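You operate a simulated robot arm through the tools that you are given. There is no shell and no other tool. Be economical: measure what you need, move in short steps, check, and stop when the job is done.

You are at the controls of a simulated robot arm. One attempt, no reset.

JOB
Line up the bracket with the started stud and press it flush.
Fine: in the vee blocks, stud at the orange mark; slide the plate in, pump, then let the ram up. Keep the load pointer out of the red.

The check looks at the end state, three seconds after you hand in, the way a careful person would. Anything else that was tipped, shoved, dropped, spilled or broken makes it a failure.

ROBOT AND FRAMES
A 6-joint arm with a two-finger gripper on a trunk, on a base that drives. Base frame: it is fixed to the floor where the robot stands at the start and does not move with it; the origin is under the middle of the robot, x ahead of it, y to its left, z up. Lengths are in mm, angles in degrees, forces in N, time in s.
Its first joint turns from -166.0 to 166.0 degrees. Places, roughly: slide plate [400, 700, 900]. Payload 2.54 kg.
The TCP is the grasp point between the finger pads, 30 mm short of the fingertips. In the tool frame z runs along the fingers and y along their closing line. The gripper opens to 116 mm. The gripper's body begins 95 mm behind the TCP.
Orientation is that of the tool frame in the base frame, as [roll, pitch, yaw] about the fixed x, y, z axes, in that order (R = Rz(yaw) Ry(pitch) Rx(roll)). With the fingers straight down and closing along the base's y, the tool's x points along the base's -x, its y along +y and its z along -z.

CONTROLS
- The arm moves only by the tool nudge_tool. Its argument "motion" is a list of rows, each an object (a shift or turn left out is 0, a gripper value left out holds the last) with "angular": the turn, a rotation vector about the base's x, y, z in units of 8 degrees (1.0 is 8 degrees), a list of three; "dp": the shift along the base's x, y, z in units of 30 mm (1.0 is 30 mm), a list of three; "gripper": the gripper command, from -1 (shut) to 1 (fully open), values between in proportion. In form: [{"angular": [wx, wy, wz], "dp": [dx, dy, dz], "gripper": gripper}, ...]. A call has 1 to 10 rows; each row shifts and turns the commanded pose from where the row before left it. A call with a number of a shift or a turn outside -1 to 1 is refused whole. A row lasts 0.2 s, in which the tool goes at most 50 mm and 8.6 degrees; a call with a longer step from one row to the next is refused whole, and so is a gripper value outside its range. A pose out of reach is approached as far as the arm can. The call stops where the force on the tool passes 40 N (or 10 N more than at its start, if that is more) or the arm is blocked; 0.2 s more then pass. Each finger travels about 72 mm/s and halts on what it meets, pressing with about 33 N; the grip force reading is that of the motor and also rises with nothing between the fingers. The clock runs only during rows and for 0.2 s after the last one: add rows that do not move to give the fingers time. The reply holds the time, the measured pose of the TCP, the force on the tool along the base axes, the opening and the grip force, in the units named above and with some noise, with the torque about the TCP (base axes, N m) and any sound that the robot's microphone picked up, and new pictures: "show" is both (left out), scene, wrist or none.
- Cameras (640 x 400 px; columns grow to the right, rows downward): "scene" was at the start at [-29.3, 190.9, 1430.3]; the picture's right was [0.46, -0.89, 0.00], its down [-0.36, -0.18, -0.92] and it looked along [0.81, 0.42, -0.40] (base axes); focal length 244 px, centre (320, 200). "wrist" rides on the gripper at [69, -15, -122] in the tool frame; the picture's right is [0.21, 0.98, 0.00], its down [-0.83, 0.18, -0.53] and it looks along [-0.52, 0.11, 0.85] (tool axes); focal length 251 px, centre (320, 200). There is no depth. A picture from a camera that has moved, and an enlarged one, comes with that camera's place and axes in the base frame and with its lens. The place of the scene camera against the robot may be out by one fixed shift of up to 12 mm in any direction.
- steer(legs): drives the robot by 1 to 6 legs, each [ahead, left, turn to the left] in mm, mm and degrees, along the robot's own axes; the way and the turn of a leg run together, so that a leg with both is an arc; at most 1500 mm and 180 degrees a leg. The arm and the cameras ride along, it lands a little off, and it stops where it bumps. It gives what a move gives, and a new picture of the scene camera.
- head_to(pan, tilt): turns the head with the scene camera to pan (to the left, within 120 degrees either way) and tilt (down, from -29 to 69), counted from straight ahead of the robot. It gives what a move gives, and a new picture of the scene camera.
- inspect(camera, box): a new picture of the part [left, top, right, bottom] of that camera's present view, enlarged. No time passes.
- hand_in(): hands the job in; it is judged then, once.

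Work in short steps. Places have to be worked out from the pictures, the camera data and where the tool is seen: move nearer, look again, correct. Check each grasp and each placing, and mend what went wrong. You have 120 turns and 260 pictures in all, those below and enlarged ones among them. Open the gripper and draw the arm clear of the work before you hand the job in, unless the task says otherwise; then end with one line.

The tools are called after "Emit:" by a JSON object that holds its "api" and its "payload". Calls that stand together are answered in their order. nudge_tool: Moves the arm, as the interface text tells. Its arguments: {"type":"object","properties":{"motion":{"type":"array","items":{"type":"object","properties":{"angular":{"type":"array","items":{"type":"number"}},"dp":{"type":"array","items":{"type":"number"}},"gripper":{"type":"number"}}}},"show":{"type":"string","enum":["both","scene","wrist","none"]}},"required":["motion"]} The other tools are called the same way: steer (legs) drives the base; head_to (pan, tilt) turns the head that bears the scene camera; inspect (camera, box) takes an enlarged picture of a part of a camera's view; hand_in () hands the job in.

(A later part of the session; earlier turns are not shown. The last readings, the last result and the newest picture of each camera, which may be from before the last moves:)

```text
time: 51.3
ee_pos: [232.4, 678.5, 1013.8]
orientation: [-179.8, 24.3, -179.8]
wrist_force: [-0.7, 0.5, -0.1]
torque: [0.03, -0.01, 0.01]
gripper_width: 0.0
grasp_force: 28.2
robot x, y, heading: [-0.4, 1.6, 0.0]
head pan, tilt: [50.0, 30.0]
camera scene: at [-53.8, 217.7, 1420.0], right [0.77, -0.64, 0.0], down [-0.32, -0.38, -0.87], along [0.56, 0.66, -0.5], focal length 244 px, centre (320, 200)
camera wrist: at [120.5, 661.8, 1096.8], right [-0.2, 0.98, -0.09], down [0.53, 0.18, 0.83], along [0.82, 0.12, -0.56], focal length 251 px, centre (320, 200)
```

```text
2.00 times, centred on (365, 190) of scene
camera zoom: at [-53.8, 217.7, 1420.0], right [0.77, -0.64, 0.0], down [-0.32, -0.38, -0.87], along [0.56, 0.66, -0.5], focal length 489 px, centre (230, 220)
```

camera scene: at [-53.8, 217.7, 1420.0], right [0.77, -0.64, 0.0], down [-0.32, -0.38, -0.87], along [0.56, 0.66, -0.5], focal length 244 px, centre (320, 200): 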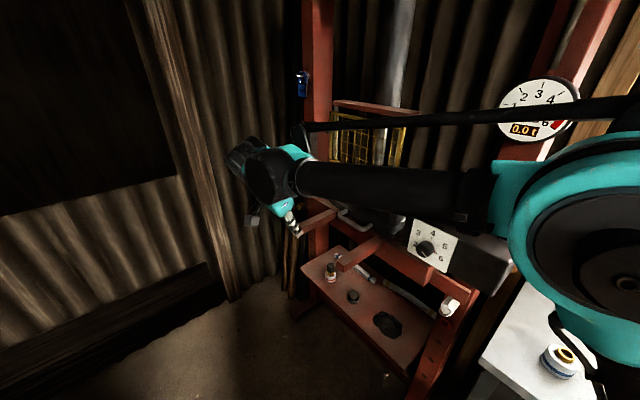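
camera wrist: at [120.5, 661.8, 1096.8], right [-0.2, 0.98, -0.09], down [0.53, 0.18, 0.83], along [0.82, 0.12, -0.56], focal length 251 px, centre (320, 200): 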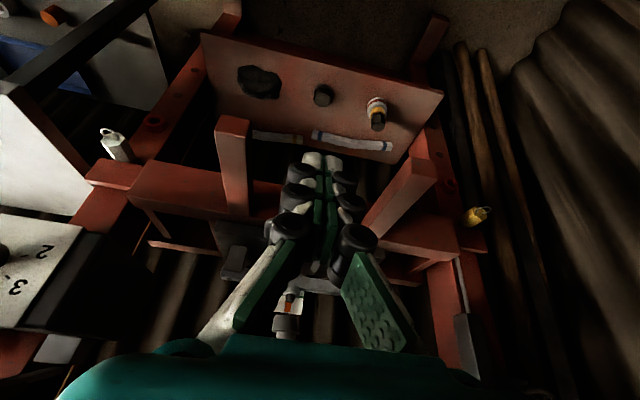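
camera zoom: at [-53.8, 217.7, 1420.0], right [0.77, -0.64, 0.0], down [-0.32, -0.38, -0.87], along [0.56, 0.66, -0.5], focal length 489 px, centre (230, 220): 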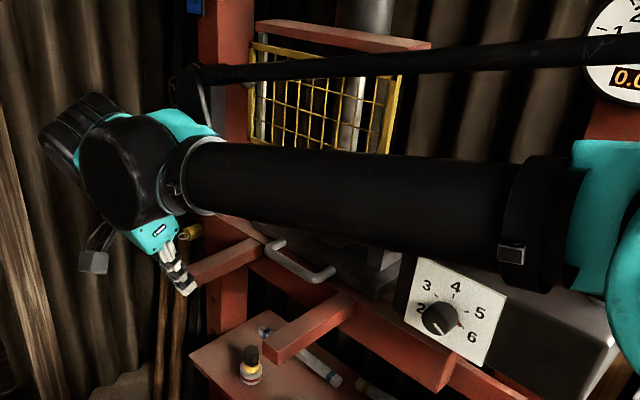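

The plate looks fully in, stud under the ram. Now I retreat toward the relief dial, turning the gripper horizontal (pointing +x).

Emit:
{"api": "nudge_tool", "payload": {"motion": [{"dp": [0, -0.9, 0.3], "angular": [0, -0.8, 0]}, {"dp": [0, -0.9, 0.3], "angular": [0, -0.8, 0]}, {"dp": [0, -0.9, 0.3], "angular": [0, -0.8, 0]}, {"dp": [0, -0.9, 0.3], "angular": [0, -0.8, 0]}, {"dp": [0, -0.9, 0], "angular": [0, -0.8, 0]}, {"dp": [0, -0.9, 0], "angular": [0, -0.8, 0]}, {"dp": [0, -0.9, 0], "angular": [0, -0.8, 0]}, {"dp": [0, -0.9, 0], "angular": [0, -0.8, 0]}, {"dp": [0, -0.9, 0], "angular": [0, -0.8, 0]}, {"dp": [0, -0.9, 0], "angular": [0, -0.8, 0]}]}}

Emit:
{"api": "inspect", "payload": {"camera": "scene", "box": [280, 90, 460, 290]}}

```text
time: 53.5
ee_pos: [239.1, 409.1, 1049.2]
orientation: [-174.1, 88.4, -173.6]
wrist_force: [0.8, -0.1, 0.8]
torque: [0.02, -0.01, -0.01]
gripper_width: 0.2
grasp_force: 28.0
out of reach, approached as far as the arm can: row 10
robot x, y, heading: [-1.0, -1.2, -0.1]
head pan, tilt: [50.0, 30.0]
camera scene: at [-53.9, 217.7, 1420.0], right [0.77, -0.64, 0.0], down [-0.32, -0.38, -0.87], along [0.56, 0.66, -0.5], focal length 244 px, centre (320, 200)
camera wrist: at [117.6, 393.2, 983.6], right [-0.01, 0.98, -0.22], down [-0.51, 0.18, 0.84], along [0.86, 0.12, 0.5], focal length 251 px, centre (320, 200)
```

scene: 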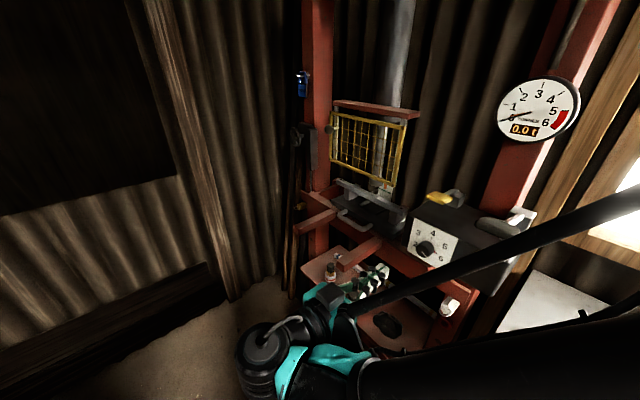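
wrist: 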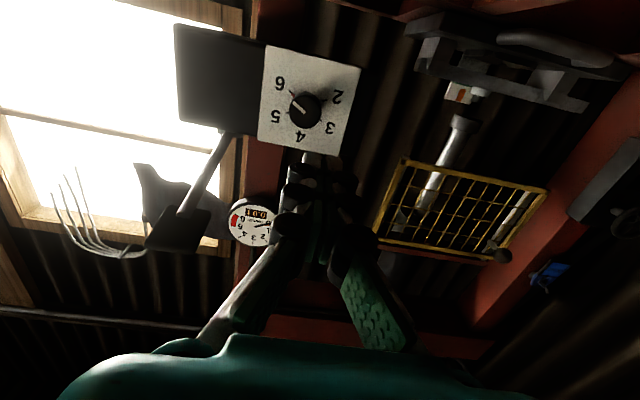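

```text
2.00 times, centred on (370, 190) of scene
camera zoom: at [-53.9, 217.7, 1420.0], right [0.77, -0.64, 0.0], down [-0.32, -0.38, -0.87], along [0.56, 0.66, -0.5], focal length 489 px, centre (220, 220)
```

zoom: 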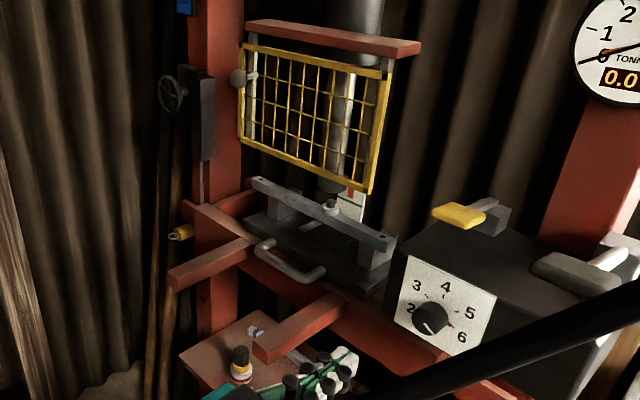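

Plate is in and the ram tip sits above the stud. I enlarge the dial and the ram.

Emit:
{"api": "inspect", "payload": {"camera": "wrist", "box": [250, 40, 370, 160]}}

Emit:
{"api": "inspect", "payload": {"camera": "scene", "box": [330, 165, 420, 235]}}

Emit:
{"api": "inspect", "payload": {"camera": "wrist", "box": [400, 10, 600, 150]}}

```text
3.33 times, centred on (310, 100) of wrist
camera zoom: at [117.6, 393.2, 983.6], right [-0.01, 0.98, -0.22], down [-0.51, 0.18, 0.84], along [0.86, 0.12, 0.5], focal length 838 px, centre (353, 533)
```

zoom: 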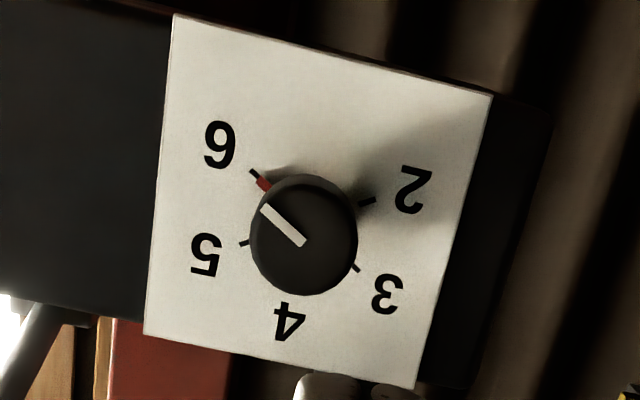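

```text
5.71 times, centred on (375, 200) of scene
camera zoom: at [-53.9, 217.7, 1420.0], right [0.77, -0.64, 0.0], down [-0.32, -0.38, -0.87], along [0.56, 0.66, -0.5], focal length 1397 px, centre (6, 200)
```

zoom: 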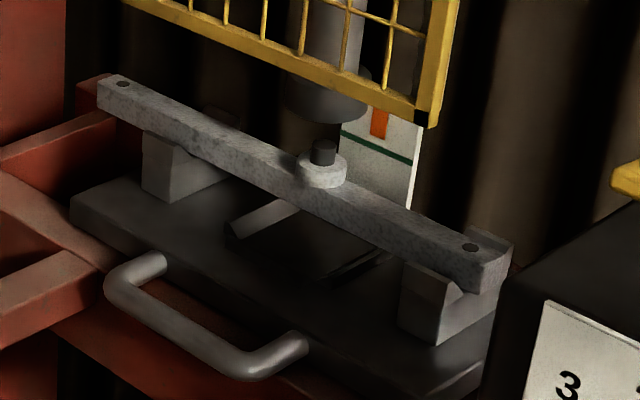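

```text
2.86 times, centred on (500, 80) of wrist
camera zoom: at [117.6, 393.2, 983.6], right [-0.01, 0.98, -0.22], down [-0.51, 0.18, 0.84], along [0.86, 0.12, 0.5], focal length 718 px, centre (-194, 543)
```

zoom: 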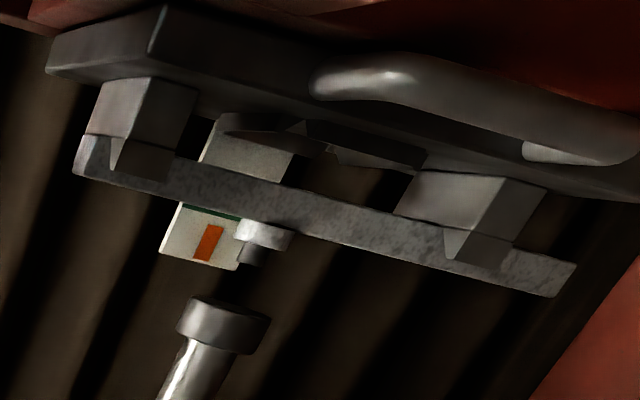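

Relief dial stands at 6 (red tick), ticks 60° apart, so it needs 120° counter-clockwise to 4. Knob face at about (390,392,1041). I approach with the gripper opened.

Emit:
{"api": "nudge_tool", "payload": {"motion": [{"dp": [0.5, 0, 0], "gripper": 0.2}, {"dp": [0.5, 0, 0]}, {"dp": [0, 0, 0]}], "show": "wrist"}}

```text
time: 54.3
ee_pos: [269.8, 409.3, 1051.4]
orientation: [-173.2, 88.3, -173.2]
wrist_force: [0.5, -1.3, 0.6]
torque: [0.01, 0.01, 0.0]
gripper_width: 69.5
grasp_force: 0.1
robot x, y, heading: [-1.1, -1.0, 0.4]
head pan, tilt: [50.0, 30.0]
camera wrist: at [146.3, 394.8, 985.7], right [-0.01, 0.98, -0.22], down [-0.51, 0.18, 0.84], along [0.86, 0.12, 0.5], focal length 251 px, centre (320, 200)
```

wrist: 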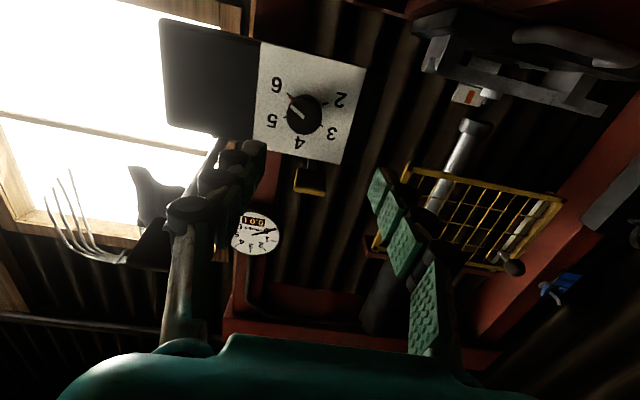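

Tracking well. Align to the knob axis (y 392, z 1041) and approach to x≈345.

Emit:
{"api": "nudge_tool", "payload": {"motion": [{"dp": [0.6, -0.3, -0.2]}, {"dp": [0.6, -0.27, -0.14]}, {"dp": [0.6, 0, 0]}, {"dp": [0.6, 0, 0]}, {"dp": [0, 0, 0]}]}}

Emit:
{"api": "inspect", "payload": {"camera": "wrist", "box": [200, 60, 440, 240]}}

Emit:
{"api": "inspect", "payload": {"camera": "scene", "box": [380, 190, 500, 290]}}

```text
time: 55.5
ee_pos: [342.9, 394.2, 1039.6]
orientation: [-173.2, 88.4, -173.1]
wrist_force: [-0.6, -0.4, -0.5]
torque: [0.02, -0.02, -0.01]
gripper_width: 69.5
grasp_force: 0.0
robot x, y, heading: [-1.7, -1.1, 0.2]
head pan, tilt: [50.0, 30.0]
camera scene: at [-53.8, 217.6, 1420.0], right [0.77, -0.64, 0.0], down [-0.32, -0.38, -0.87], along [0.56, 0.66, -0.5], focal length 244 px, centre (320, 200)
camera wrist: at [219.2, 378.9, 974.4], right [-0.01, 0.98, -0.22], down [-0.51, 0.18, 0.84], along [0.86, 0.12, 0.5], focal length 251 px, centre (320, 200)
```

scene: 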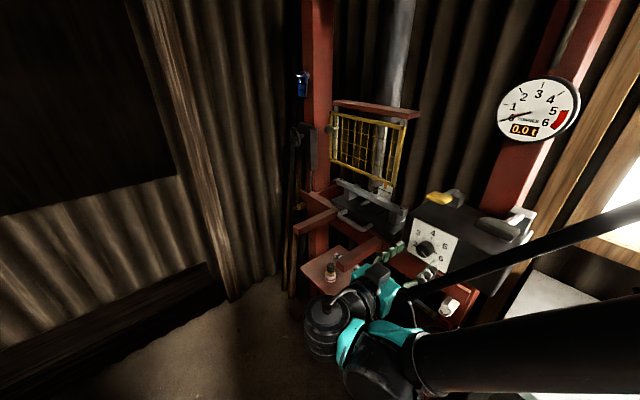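
wrist: 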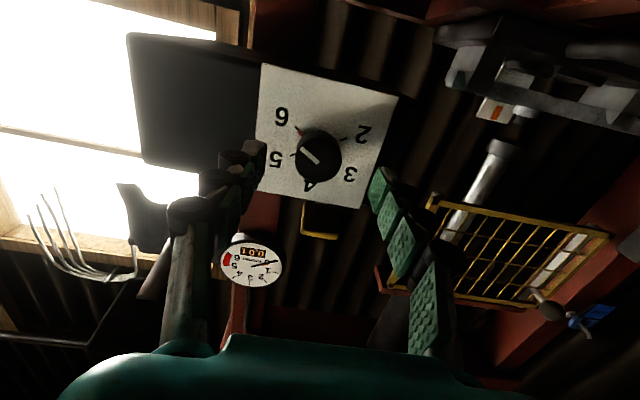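

```text
2.22 times, centred on (320, 150) of wrist
camera zoom: at [219.2, 378.9, 974.4], right [-0.01, 0.98, -0.22], down [-0.51, 0.18, 0.84], along [0.86, 0.12, 0.5], focal length 559 px, centre (320, 311)
```

zoom: 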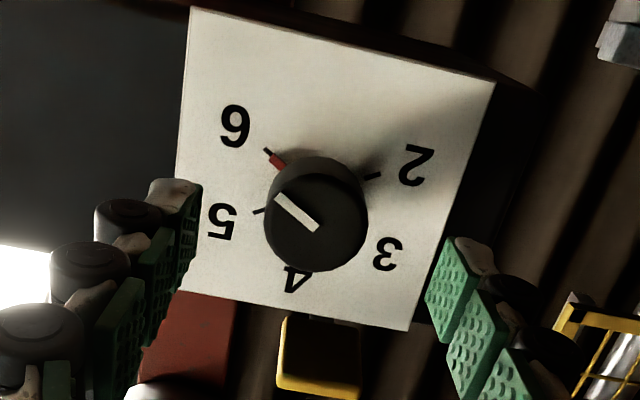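

```text
4.00 times, centred on (440, 240) of scene
camera zoom: at [-53.8, 217.6, 1420.0], right [0.77, -0.64, 0.0], down [-0.32, -0.38, -0.87], along [0.56, 0.66, -0.5], focal length 978 px, centre (-160, 40)
```

zoom: 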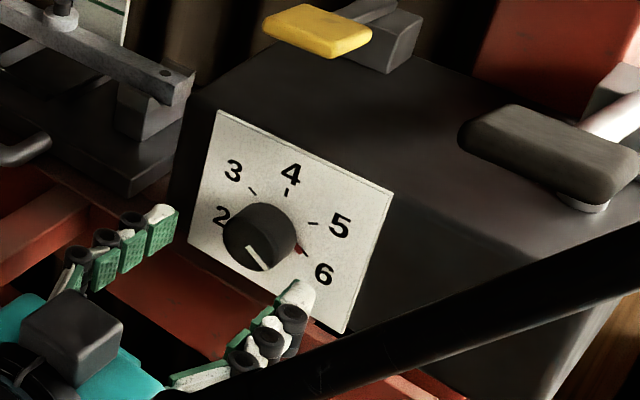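

Knob face triangulates to (384,392,1038). I advance 27 mm and grip it.

Emit:
{"api": "nudge_tool", "payload": {"motion": [{"dp": [0.45, -0.06, -0.04]}, {"dp": [0.45, 0, 0]}, {"dp": [0, 0, 0], "gripper": -0.2}, {"dp": [0, 0, 0], "gripper": -1}, {"dp": [0, 0, 0]}, {"dp": [0, 0, 0]}]}}

Emit:
{"api": "inspect", "payload": {"camera": "wrist", "box": [200, 60, 440, 240]}}

Emit:
{"api": "inspect", "payload": {"camera": "scene", "box": [380, 190, 500, 290]}}

```text
time: 56.9
ee_pos: [370.0, 392.7, 1038.9]
orientation: [-171.7, 88.3, -171.5]
wrist_force: [6.7, 27.6, 6.4]
torque: [-0.03, 0.13, 0.98]
gripper_width: 33.0
grasp_force: 44.9
robot x, y, heading: [-0.8, -1.5, 0.1]
head pan, tilt: [50.0, 30.0]
camera scene: at [-53.6, 219.0, 1419.9], right [0.77, -0.64, 0.0], down [-0.32, -0.38, -0.87], along [0.56, 0.66, -0.5], focal length 244 px, centre (320, 200)
camera wrist: at [246.5, 377.5, 972.9], right [-0.01, 0.98, -0.22], down [-0.51, 0.18, 0.84], along [0.86, 0.12, 0.5], focal length 251 px, centre (320, 200)
```

scene: 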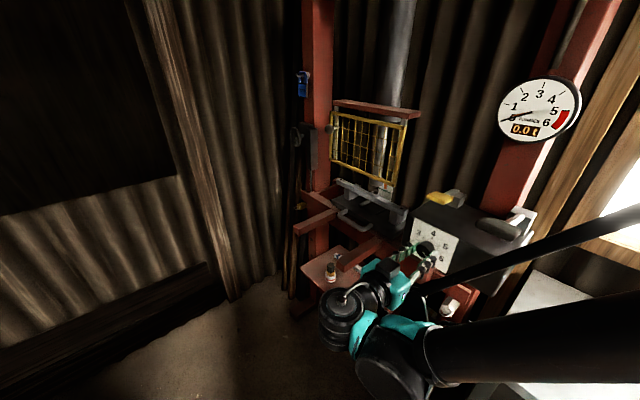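
wrist: 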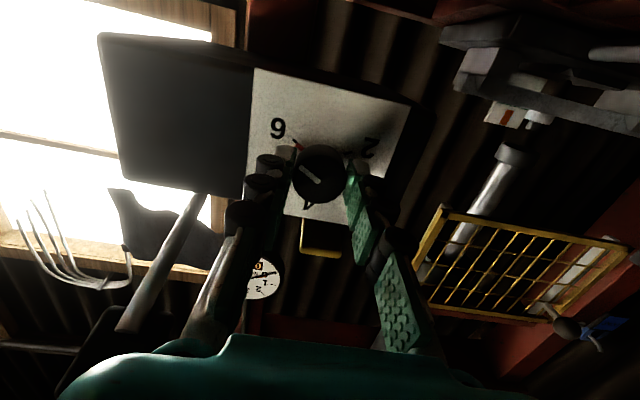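

```text
2.22 times, centred on (320, 150) of wrist
camera zoom: at [246.5, 377.5, 972.9], right [-0.01, 0.98, -0.22], down [-0.51, 0.18, 0.84], along [0.86, 0.12, 0.5], focal length 559 px, centre (320, 311)
```

zoom: 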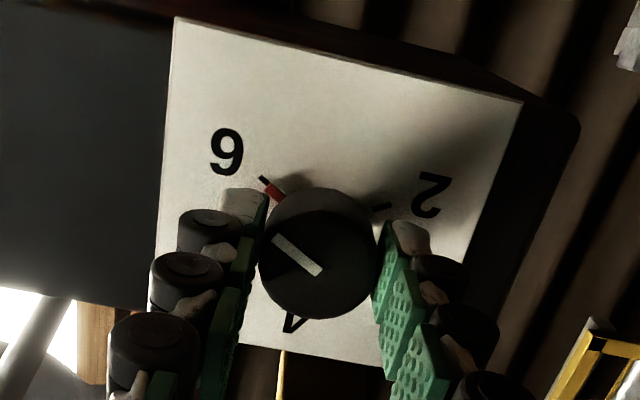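

```text
4.00 times, centred on (440, 240) of scene
camera zoom: at [-53.6, 219.0, 1419.9], right [0.77, -0.64, 0.0], down [-0.32, -0.38, -0.87], along [0.56, 0.66, -0.5], focal length 978 px, centre (-160, 40)
```

zoom: 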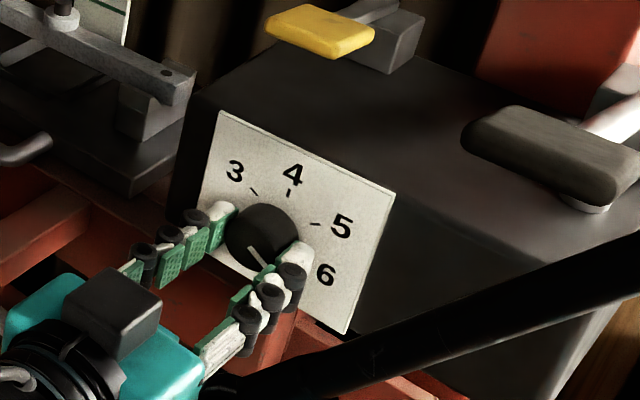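

Knob gripped at 33 mm but 28 N sideways; shift +3 mm in y to relieve it, then turn counter-clockwise (about −x) 24° as a trial.

Emit:
{"api": "nudge_tool", "payload": {"motion": [{"dp": [0, 0.1, 0]}, {"dp": [0, 0, 0]}, {"angular": [-1, 0, 0]}, {"angular": [-1, 0, 0]}, {"angular": [-1, 0, 0]}, {"dp": [0, 0, 0]}], "show": "wrist"}}

Emit:
{"api": "inspect", "payload": {"camera": "scene", "box": [380, 190, 500, 290]}}

```text
time: 58.3
ee_pos: [369.4, 393.8, 1038.7]
orientation: [-93.6, 65.8, -94.2]
wrist_force: [20.9, -9.6, 26.6]
torque: [0.06, -0.79, -0.37]
gripper_width: 33.3
grasp_force: 45.4
robot x, y, heading: [-3.4, -0.3, 0.1]
head pan, tilt: [50.0, 30.0]
camera wrist: at [246.3, 352.4, 984.8], right [0.0, 0.8, -0.6], down [-0.51, 0.51, 0.69], along [0.86, 0.31, 0.41], focal length 251 px, centre (320, 200)
```

wrist: 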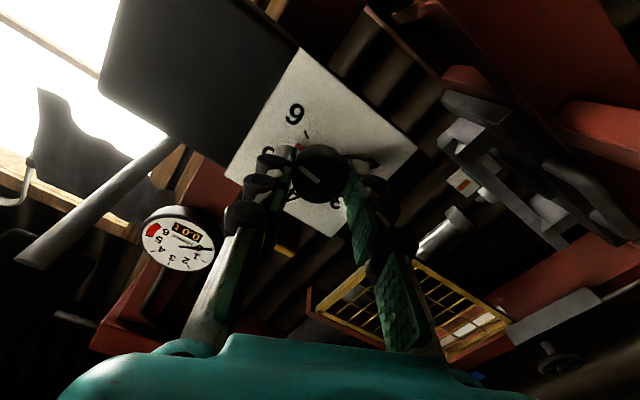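

```text
4.00 times, centred on (440, 240) of scene
camera zoom: at [-53.2, 216.5, 1420.2], right [0.77, -0.64, 0.0], down [-0.32, -0.38, -0.87], along [0.56, 0.66, -0.5], focal length 978 px, centre (-160, 40)
```

zoom: 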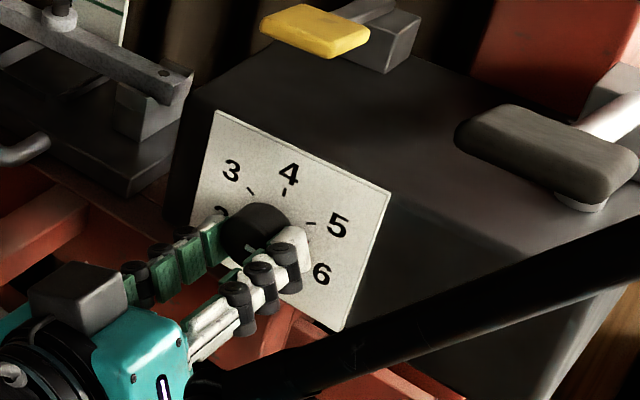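

The knob turns with the gripper. Relieve force (+z, +x slightly) and turn on another 48°.

Emit:
{"api": "nudge_tool", "payload": {"motion": [{"dp": [0.06, 0, 0.1]}, {"angular": [-1, 0, 0]}, {"angular": [-1, 0, 0]}, {"angular": [-1, 0, 0]}, {"dp": [0, 0, 0]}], "show": "wrist"}}

Emit:
{"api": "inspect", "payload": {"camera": "wrist", "box": [200, 60, 440, 240]}}

```text
time: 59.5
ee_pos: [370.4, 393.6, 1040.8]
orientation: [-91.5, 41.6, -92.2]
wrist_force: [-20.3, -27.1, -14.5]
torque: [0.0, 0.35, -1.13]
gripper_width: 33.0
grasp_force: 44.9
robot x, y, heading: [-1.6, -0.8, 0.3]
head pan, tilt: [50.0, 30.0]
camera wrist: at [246.9, 335.2, 1008.3], right [-0.01, 0.49, -0.87], down [-0.51, 0.75, 0.42], along [0.86, 0.45, 0.25], focal length 251 px, centre (320, 200)
```

wrist: 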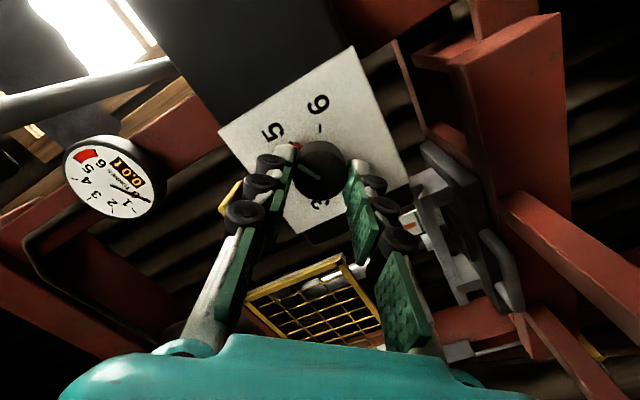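

```text
2.22 times, centred on (320, 150) of wrist
camera zoom: at [246.9, 335.2, 1008.3], right [-0.01, 0.49, -0.87], down [-0.51, 0.75, 0.42], along [0.86, 0.45, 0.25], focal length 559 px, centre (320, 311)
```

zoom: 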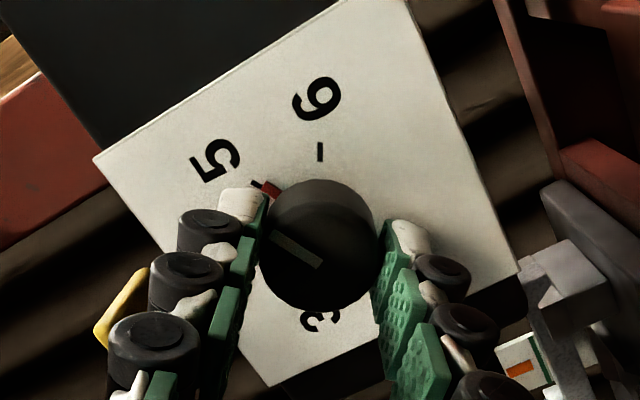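

The red pointer on the knob has reached about 5. Ease the offset and turn on 32° more.

Emit:
{"api": "nudge_tool", "payload": {"motion": [{"dp": [-0.06, -0.1, -0.05]}, {"angular": [-1, 0, 0]}, {"angular": [-1, 0, 0]}, {"angular": [-1, 0, 0]}, {"angular": [-1, 0, 0]}, {"dp": [0, 0, 0]}], "show": "wrist"}}

Emit:
{"api": "inspect", "payload": {"camera": "wrist", "box": [200, 60, 440, 240]}}

```text
time: 60.9
ee_pos: [369.4, 392.9, 1041.3]
orientation: [-90.3, 9.7, -91.7]
wrist_force: [24.9, 27.5, 23.4]
torque: [-0.01, -0.64, 1.04]
gripper_width: 32.6
grasp_force: 45.6
robot x, y, heading: [-0.4, -4.7, 0.0]
head pan, tilt: [50.0, 30.0]
camera wrist: at [246.9, 326.8, 1044.2], right [-0.01, -0.05, -1.0], down [-0.51, 0.86, -0.04], along [0.86, 0.51, -0.03], focal length 251 px, centre (320, 200)
```

wrist: 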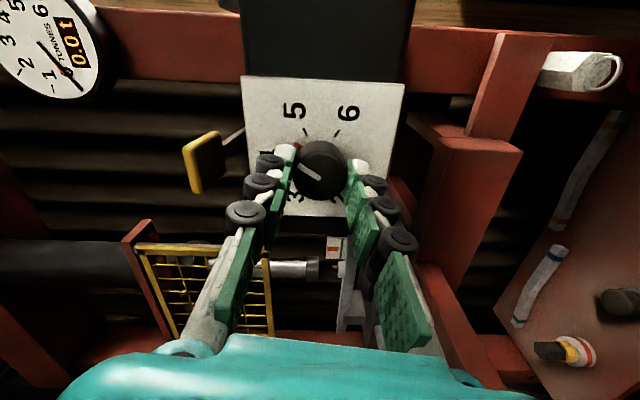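

```text
2.22 times, centred on (320, 150) of wrist
camera zoom: at [246.9, 326.8, 1044.2], right [-0.01, -0.05, -1.0], down [-0.51, 0.86, -0.04], along [0.86, 0.51, -0.03], focal length 559 px, centre (320, 311)
```

zoom: 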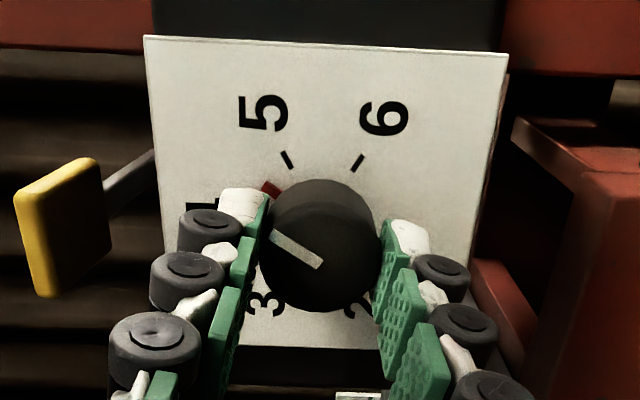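

About 80° turned; 40° remain to 4. Ease and continue.

Emit:
{"api": "nudge_tool", "payload": {"motion": [{"dp": [0.06, 0.08, 0.06]}, {"angular": [-1, 0, 0]}, {"angular": [-1, 0, 0]}, {"dp": [-0.03, -0.04, -0.04]}, {"angular": [-1, 0, 0]}, {"angular": [-1, 0, 0]}, {"angular": [-0.8, 0, 0]}, {"dp": [0, 0, 0]}], "show": "wrist"}}

Emit:
{"api": "inspect", "payload": {"camera": "wrist", "box": [200, 60, 440, 240]}}

Emit:
{"api": "inspect", "payload": {"camera": "scene", "box": [380, 190, 500, 290]}}

```text
time: 62.7
ee_pos: [369.2, 393.0, 1039.8]
orientation: [-89.0, -28.8, -91.9]
wrist_force: [-6.0, 6.8, -18.3]
torque: [-0.04, 0.61, 0.46]
gripper_width: 32.7
grasp_force: 44.9
robot x, y, heading: [-2.6, 3.9, 0.1]
head pan, tilt: [50.0, 30.0]
camera wrist: at [246.9, 344.0, 1084.8], right [-0.01, -0.66, -0.75], down [-0.51, 0.65, -0.56], along [0.86, 0.38, -0.34], focal length 251 px, centre (320, 200)
```

wrist: 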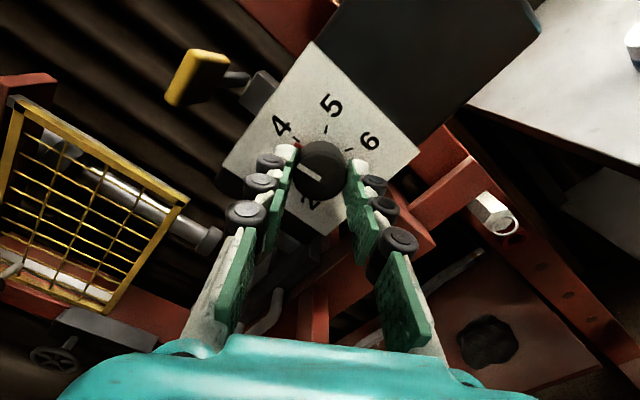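

```text
2.22 times, centred on (320, 150) of wrist
camera zoom: at [246.9, 344.0, 1084.8], right [-0.01, -0.66, -0.75], down [-0.51, 0.65, -0.56], along [0.86, 0.38, -0.34], focal length 559 px, centre (320, 311)
```

zoom: 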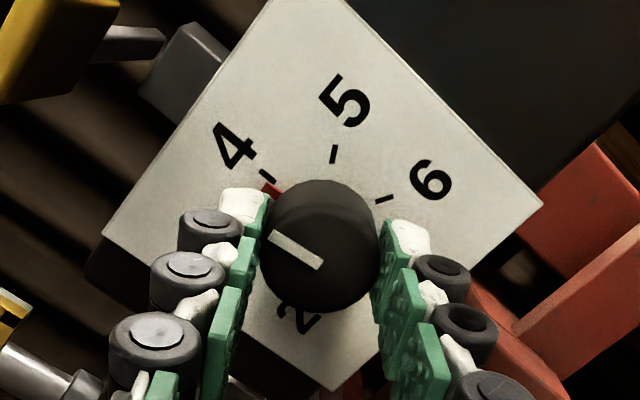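

```text
4.00 times, centred on (440, 240) of scene
camera zoom: at [-53.6, 218.3, 1419.9], right [0.77, -0.64, 0.0], down [-0.32, -0.38, -0.87], along [0.56, 0.66, -0.5], focal length 978 px, centre (-160, 40)
```

zoom: 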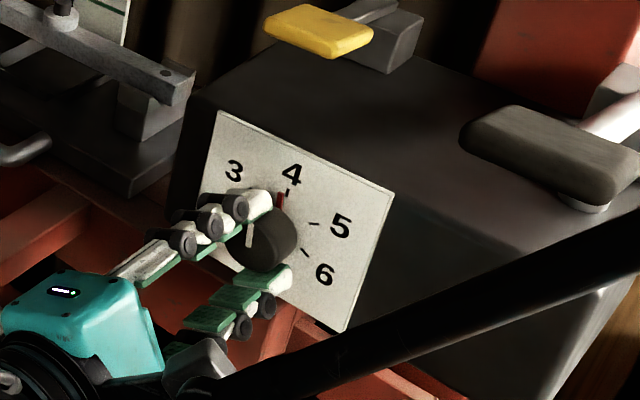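

Red pointer is at 4 (just a hair under, about 3.9). I release and back off.

Emit:
{"api": "nudge_tool", "payload": {"motion": [{"dp": [0, 0, 0], "gripper": 0.1}, {"dp": [0, 0, 0]}, {"dp": [-0.5, 0, 0]}, {"dp": [-1, 0, 0]}, {"dp": [-1, 0, 0]}, {"dp": [0, 0, 0]}]}}

Emit:
{"api": "inspect", "payload": {"camera": "scene", "box": [380, 170, 550, 280]}}

Emit:
{"api": "inspect", "payload": {"camera": "wrist", "box": [140, 40, 440, 240]}}

```text
time: 64.1
ee_pos: [293.2, 392.2, 1040.6]
orientation: [-89.1, -28.6, -91.7]
wrist_force: [-0.2, -0.2, 0.1]
torque: [0.02, 0.0, -0.02]
gripper_width: 63.6
grasp_force: 0.1
robot x, y, heading: [-1.1, -1.3, 0.1]
head pan, tilt: [50.0, 30.0]
camera scene: at [-53.8, 217.6, 1420.0], right [0.77, -0.64, 0.0], down [-0.32, -0.38, -0.87], along [0.56, 0.66, -0.5], focal length 244 px, centre (320, 200)
camera wrist: at [170.7, 342.6, 1084.4], right [-0.01, -0.66, -0.75], down [-0.51, 0.65, -0.56], along [0.86, 0.38, -0.34], focal length 251 px, centre (320, 200)
```

scene: 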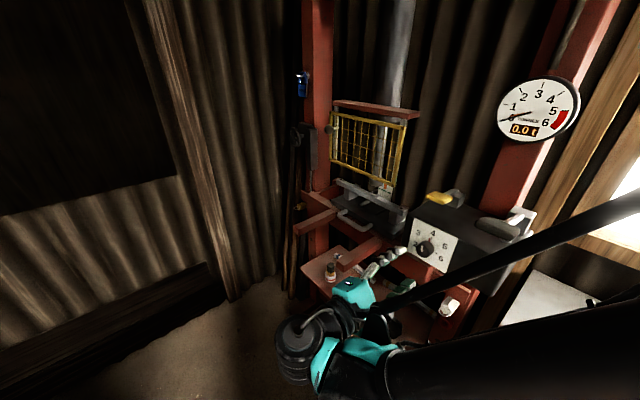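
wrist: 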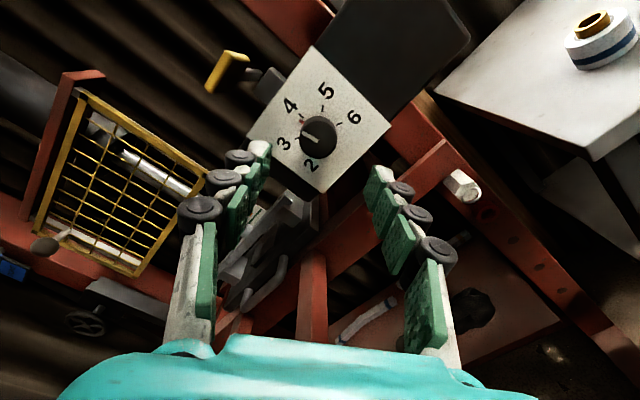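

```text
3.64 times, centred on (465, 225) of scene
camera zoom: at [-53.8, 217.6, 1420.0], right [0.77, -0.64, 0.0], down [-0.32, -0.38, -0.87], along [0.56, 0.66, -0.5], focal length 889 px, centre (-207, 109)
```

zoom: 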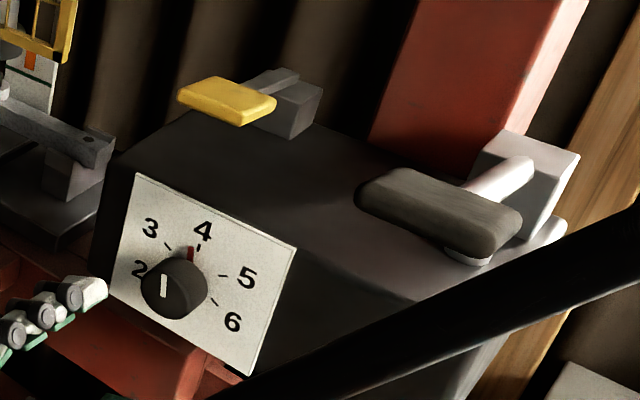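

```text
2.00 times, centred on (290, 140) of wrist
camera zoom: at [170.7, 342.6, 1084.4], right [-0.01, -0.66, -0.75], down [-0.51, 0.65, -0.56], along [0.86, 0.38, -0.34], focal length 503 px, centre (380, 320)
```

zoom: 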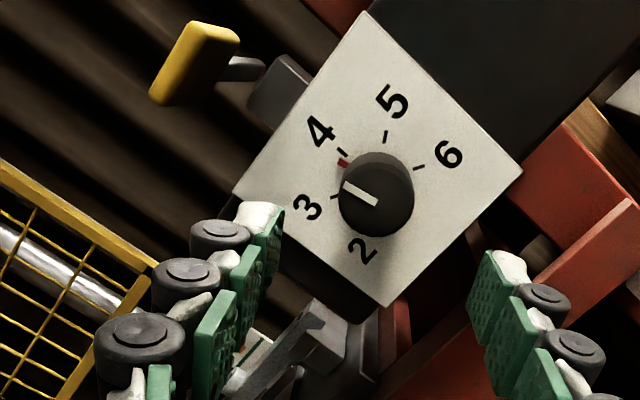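

The setting holds at about 4 (just under). Now I turn the gripper back to point down (closing along x) to look at and grip the pump lever from above.

Emit:
{"api": "nudge_tool", "payload": {"motion": [{"dp": [-0.5, 0.3, 0], "angular": [1, 0, 0]}, {"dp": [-0.5, 0.3, 0], "angular": [1, 0, 0]}, {"dp": [-0.4, 0.3, 0], "angular": [1, 0, 0]}, {"dp": [-0.3, 0, 0], "angular": [0.6, 0, 0]}, {"dp": [0, 0, 0.3], "angular": [0, 1, 0]}, {"dp": [0, 0, 0.3], "angular": [0, 1, 0]}, {"dp": [0, 0, 0.3], "angular": [0, 1, 0]}, {"dp": [0, 0, 0.3], "angular": [0, 1, 0]}, {"dp": [0, 0, 0.3], "angular": [0, 1, 0]}, {"dp": [0, 0, 0.3], "angular": [0, 1, 0]}], "show": "none"}}

Emit:
{"api": "nudge_tool", "payload": {"motion": [{"dp": [0, 0, 0.5], "angular": [0, 1, 0]}, {"dp": [0, 0, 0.7], "angular": [0, 1, 0]}, {"dp": [0, 0, 1], "angular": [0, 1, 0]}, {"dp": [0, 0, 1], "angular": [0, 1, 0]}, {"dp": [0, 0, 1], "angular": [0, 1, 0]}, {"dp": [0, 0, 1], "angular": [0, 0.25, 0]}, {"dp": [0, 0, 1]}, {"dp": [0, 0, 0]}]}}

```text
time: 66.3
ee_pos: [247.7, 422.1, 1094.6]
orientation: [-138.3, -1.1, -91.3]
wrist_force: [-0.7, 0.7, 0.6]
torque: [-0.03, -0.01, 0.0]
gripper_width: 63.7
grasp_force: 0.0
out of reach, approached as far as the arm can: row 4
robot x, y, heading: [0.1, -0.9, 0.1]
head pan, tilt: [50.0, 30.0]
```

```text
time: 68.1
ee_pos: [249.2, 421.9, 1278.8]
orientation: [179.9, -1.6, -90.3]
wrist_force: [0.1, -0.3, 0.4]
torque: [0.03, 0.03, 0.0]
gripper_width: 63.7
grasp_force: 0.0
robot x, y, heading: [-0.9, -1.0, -0.2]
head pan, tilt: [50.0, 30.0]
camera scene: at [-53.8, 217.6, 1420.1], right [0.77, -0.64, 0.0], down [-0.32, -0.38, -0.87], along [0.56, 0.66, -0.5], focal length 244 px, centre (320, 200)
camera wrist: at [266.1, 357.5, 1403.7], right [-0.98, -0.21, 0.01], down [-0.18, 0.84, 0.51], along [-0.11, 0.5, -0.86], focal length 251 px, centre (320, 200)
```

scene: 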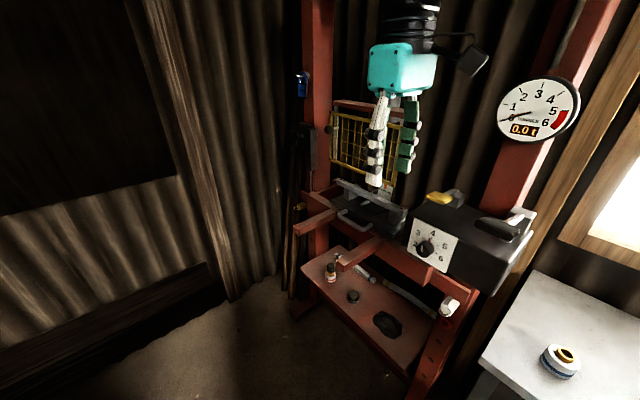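
wrist: 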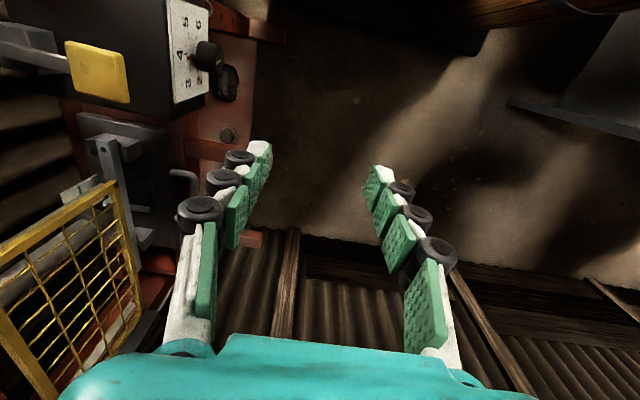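

Yellow release lever triangulates to about (485,426,1113). I move above the pump lever for a close look.

Emit:
{"api": "nudge_tool", "payload": {"motion": [{"dp": [0, -1, 0.6]}, {"dp": [0.3, -1, 0.6]}, {"dp": [0.8, -1, 0.3]}, {"dp": [1, -1, 0.2]}, {"dp": [1, -0.7, 0]}, {"dp": [0.4, 0, 0]}, {"dp": [0, 0, 0]}]}}

Emit:
{"api": "inspect", "payload": {"camera": "wrist", "box": [160, 20, 480, 240]}}

```text
time: 69.7
ee_pos: [353.8, 280.7, 1330.0]
orientation: [179.9, -1.8, -90.3]
wrist_force: [0.0, -0.1, 0.1]
torque: [0.01, 0.01, 0.02]
gripper_width: 63.6
grasp_force: 0.0
robot x, y, heading: [0.9, 4.4, 0.1]
head pan, tilt: [50.0, 30.0]
camera scene: at [-53.8, 217.5, 1420.1], right [0.77, -0.64, 0.0], down [-0.32, -0.38, -0.87], along [0.56, 0.66, -0.5], focal length 244 px, centre (320, 200)
camera wrist: at [369.1, 215.4, 1454.6], right [-0.98, -0.21, 0.01], down [-0.18, 0.84, 0.51], along [-0.11, 0.5, -0.86], focal length 251 px, centre (320, 200)
```

scene: 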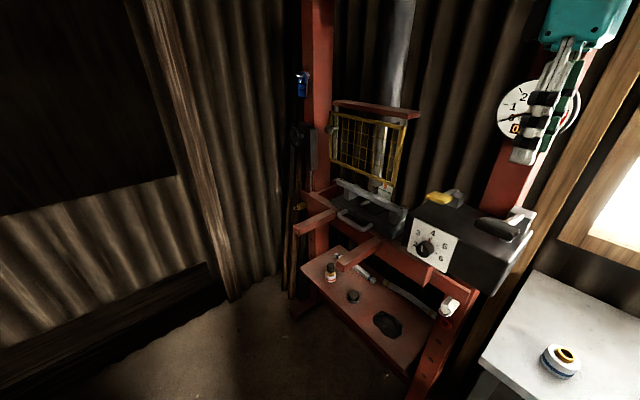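
wrist: 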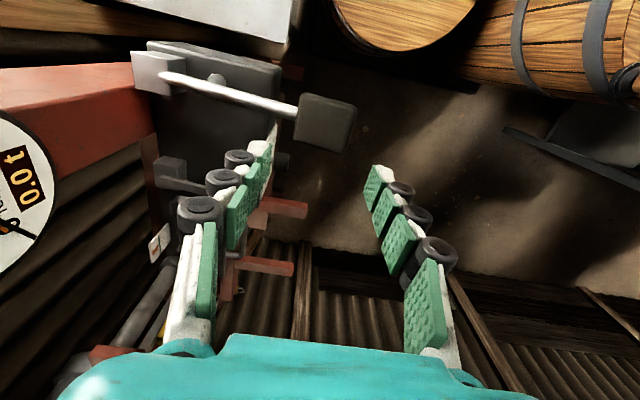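

```text
1.82 times, centred on (320, 130) of wrist
camera zoom: at [369.1, 215.4, 1454.6], right [-0.98, -0.21, 0.01], down [-0.18, 0.84, 0.51], along [-0.11, 0.5, -0.86], focal length 457 px, centre (320, 327)
```

zoom: 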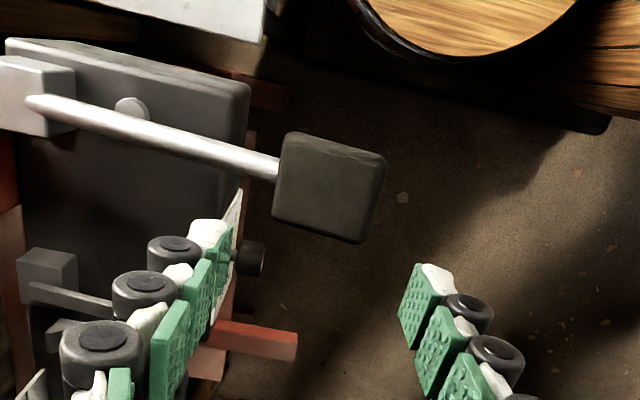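

Lever paddle centre at (348,282,1178), pivot (539,281,1120). I'll grip its sides with the fingers closing along y, so turn the yaw by −90° above it.

Emit:
{"api": "nudge_tool", "payload": {"motion": [{"angular": [0, 0, -1], "gripper": 1}, {"angular": [0, 0, -1]}, {"angular": [0, 0, -1]}, {"angular": [0, 0, -1]}, {"angular": [0, 0, -1]}, {"angular": [0, 0, -1]}, {"angular": [0, 0, -1]}, {"angular": [0, 0, -1]}, {"angular": [0, 0, -1]}, {"angular": [0, 0, -1]}], "show": "none"}}

Emit:
{"api": "nudge_tool", "payload": {"motion": [{"angular": [0, 0, -1]}, {"dp": [-0.2, 0.05, -0.5], "angular": [0, 0, -0.25]}, {"dp": [0, 0, -0.5]}, {"dp": [0, 0, 0]}]}}

Emit:
{"api": "inspect", "payload": {"camera": "wrist", "box": [160, 20, 480, 240]}}

```text
time: 71.9
ee_pos: [352.8, 280.4, 1329.4]
orientation: [180.0, -1.7, -170.3]
wrist_force: [0.1, 0.6, 0.3]
torque: [-0.04, -0.01, -0.02]
gripper_width: 116.1
grasp_force: 0.1
robot x, y, heading: [-0.9, -1.2, 0.1]
head pan, tilt: [50.0, 30.0]
```

```text
time: 72.9
ee_pos: [347.9, 282.8, 1299.3]
orientation: [-180.0, -1.7, 179.8]
wrist_force: [0.5, -0.1, 0.4]
torque: [0.02, 0.01, 0.0]
gripper_width: 116.0
grasp_force: 0.1
robot x, y, heading: [1.6, -2.1, 0.3]
head pan, tilt: [50.0, 30.0]
camera scene: at [-53.8, 217.5, 1420.1], right [0.77, -0.64, 0.0], down [-0.32, -0.38, -0.87], along [0.56, 0.66, -0.5], focal length 244 px, centre (320, 200)
camera wrist: at [282.3, 268.0, 1424.0], right [-0.21, 0.98, 0.01], down [0.84, 0.18, 0.51], along [0.5, 0.11, -0.86], focal length 251 px, centre (320, 200)
```

scene: 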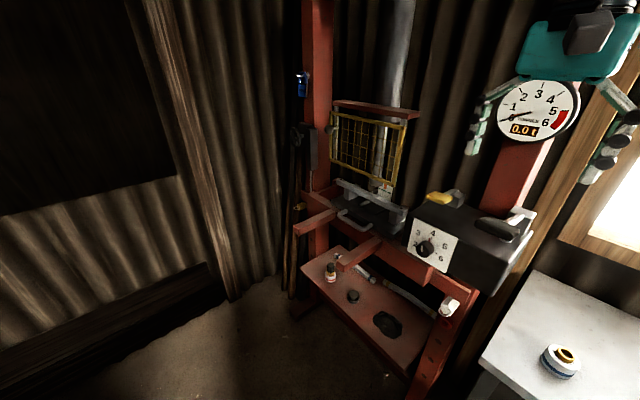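
wrist: 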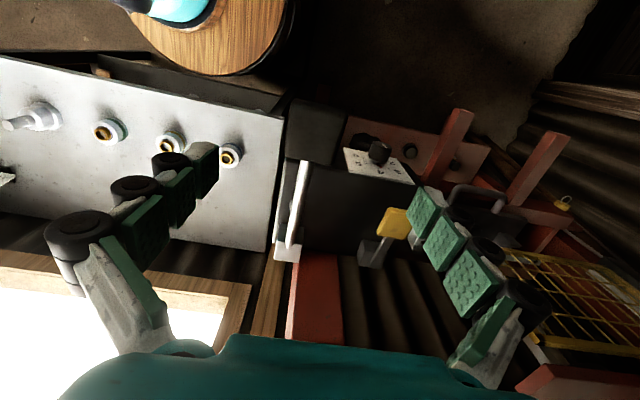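

```text
1.82 times, centred on (320, 130) of wrist
camera zoom: at [282.3, 268.0, 1424.0], right [-0.21, 0.98, 0.01], down [0.84, 0.18, 0.51], along [0.5, 0.11, -0.86], focal length 457 px, centre (320, 327)
```

zoom: 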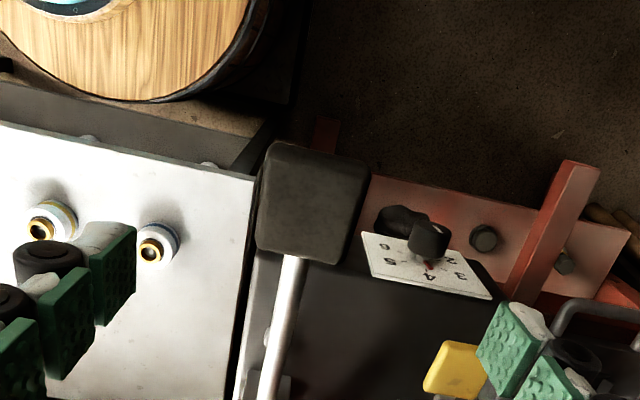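

Paddle is 56 mm wide centred at y≈279. Descend to grip its sides.

Emit:
{"api": "nudge_tool", "payload": {"motion": [{"dp": [0, -0.12, -0.8]}, {"dp": [0, 0, -0.9]}, {"dp": [0, 0, -0.9]}, {"dp": [0, 0, -0.9]}, {"dp": [0, 0, 0], "gripper": 0.1}, {"dp": [0, 0, 0], "gripper": -0.3}, {"dp": [0, 0, 0], "gripper": -1}, {"dp": [0, 0, 0]}]}}

Emit:
{"api": "inspect", "payload": {"camera": "wrist", "box": [160, 20, 480, 240]}}

Emit:
{"api": "inspect", "payload": {"camera": "scene", "box": [440, 60, 600, 260]}}

```text
time: 74.7
ee_pos: [346.6, 278.4, 1196.3]
orientation: [-180.0, -1.7, 179.7]
wrist_force: [-0.2, -8.2, 0.5]
torque: [-0.42, -0.02, -0.13]
gripper_width: 50.4
grasp_force: 44.9
robot x, y, heading: [-1.6, 0.7, 0.1]
head pan, tilt: [50.0, 30.0]
camera scene: at [-53.8, 217.0, 1420.1], right [0.77, -0.64, 0.0], down [-0.32, -0.38, -0.87], along [0.56, 0.66, -0.5], focal length 244 px, centre (320, 200)
camera wrist: at [282.2, 263.9, 1319.2], right [-0.21, 0.98, 0.01], down [0.84, 0.18, 0.51], along [0.5, 0.11, -0.86], focal length 251 px, centre (320, 200)
```

scene: 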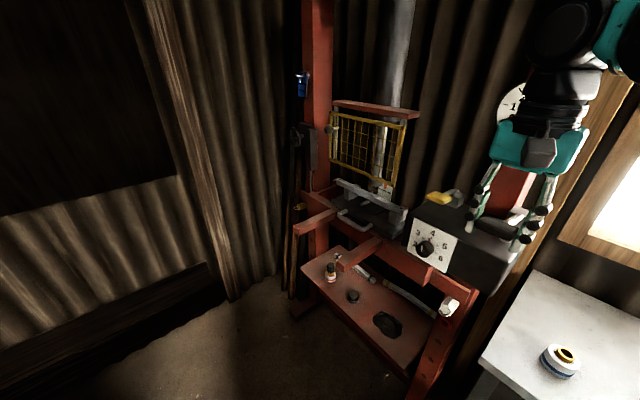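
wrist: 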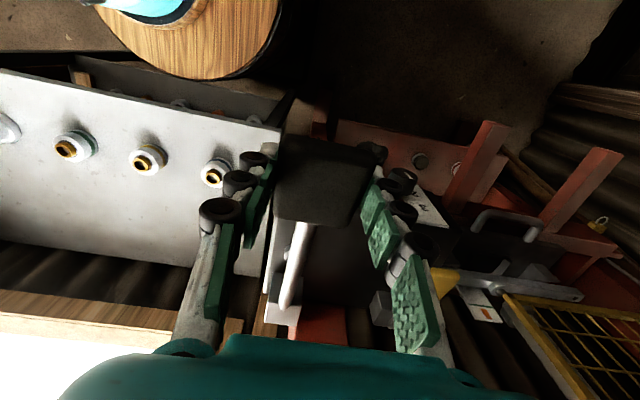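

```text
1.82 times, centred on (320, 130) of wrist
camera zoom: at [282.2, 263.9, 1319.2], right [-0.21, 0.98, 0.01], down [0.84, 0.18, 0.51], along [0.5, 0.11, -0.86], focal length 457 px, centre (320, 327)
```

zoom: 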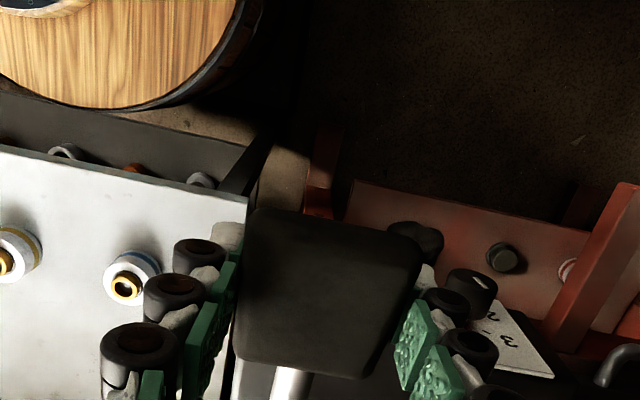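

```text
2.00 times, centred on (520, 160) of scene
camera zoom: at [-53.8, 217.0, 1420.1], right [0.77, -0.64, 0.0], down [-0.32, -0.38, -0.87], along [0.56, 0.66, -0.5], focal length 489 px, centre (-80, 280)
```

zoom: 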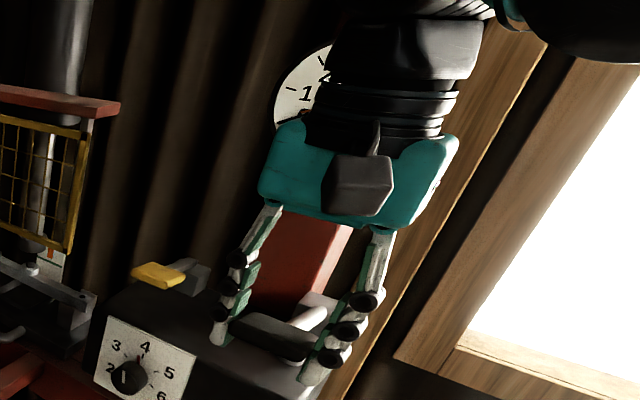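

Paddle gripped. I make the first down stroke gently along the arc about the pivot, 16°.

Emit:
{"api": "nudge_tool", "payload": {"motion": [{"dp": [-0.15, 0, -0.45], "angular": [0, -0.5, 0]}, {"dp": [-0.14, 0, -0.46], "angular": [0, -0.5, 0]}, {"dp": [-0.09, 0, -0.47], "angular": [0, -0.5, 0]}, {"dp": [-0.07, 0, -0.48], "angular": [0, -0.5, 0]}, {"dp": [0, 0, 0]}]}}

Emit:
{"api": "inspect", "payload": {"camera": "scene", "box": [320, 60, 600, 260]}}

```text
time: 75.9
ee_pos: [335.4, 278.4, 1140.5]
orientation: [179.9, 14.4, 179.8]
wrist_force: [12.2, -4.9, 1.1]
torque: [0.02, 0.37, -0.17]
gripper_width: 50.5
grasp_force: 45.5
robot x, y, heading: [-2.5, -0.1, 0.0]
head pan, tilt: [50.0, 30.0]
camera scene: at [-53.1, 217.4, 1420.1], right [0.77, -0.64, 0.0], down [-0.32, -0.38, -0.87], along [0.56, 0.66, -0.5], focal length 244 px, centre (320, 200)
camera wrist: at [238.9, 263.8, 1241.8], right [-0.2, 0.98, -0.05], down [0.67, 0.18, 0.72], along [0.72, 0.11, -0.69], focal length 251 px, centre (320, 200)
```

scene: 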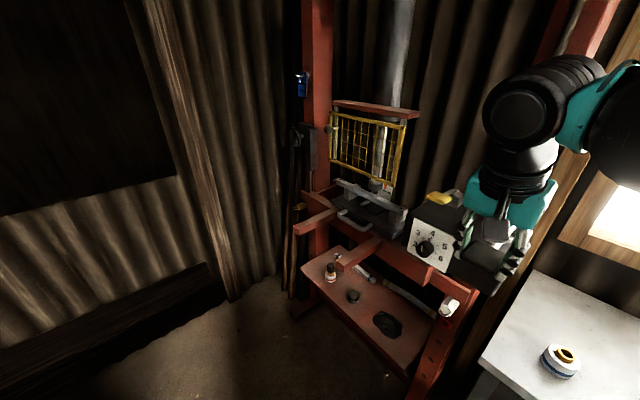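
wrist: 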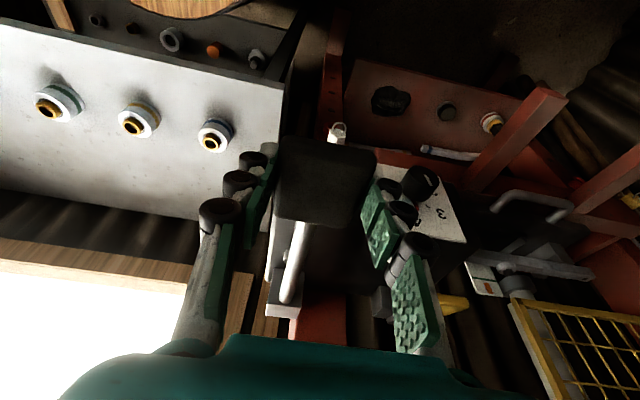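

```text
2.00 times, centred on (460, 160) of scene
camera zoom: at [-53.1, 217.4, 1420.1], right [0.77, -0.64, 0.0], down [-0.32, -0.38, -0.87], along [0.56, 0.66, -0.5], focal length 489 px, centre (40, 280)
```

zoom: 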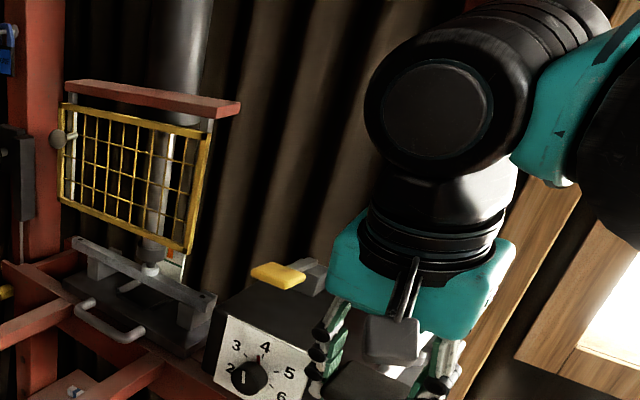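

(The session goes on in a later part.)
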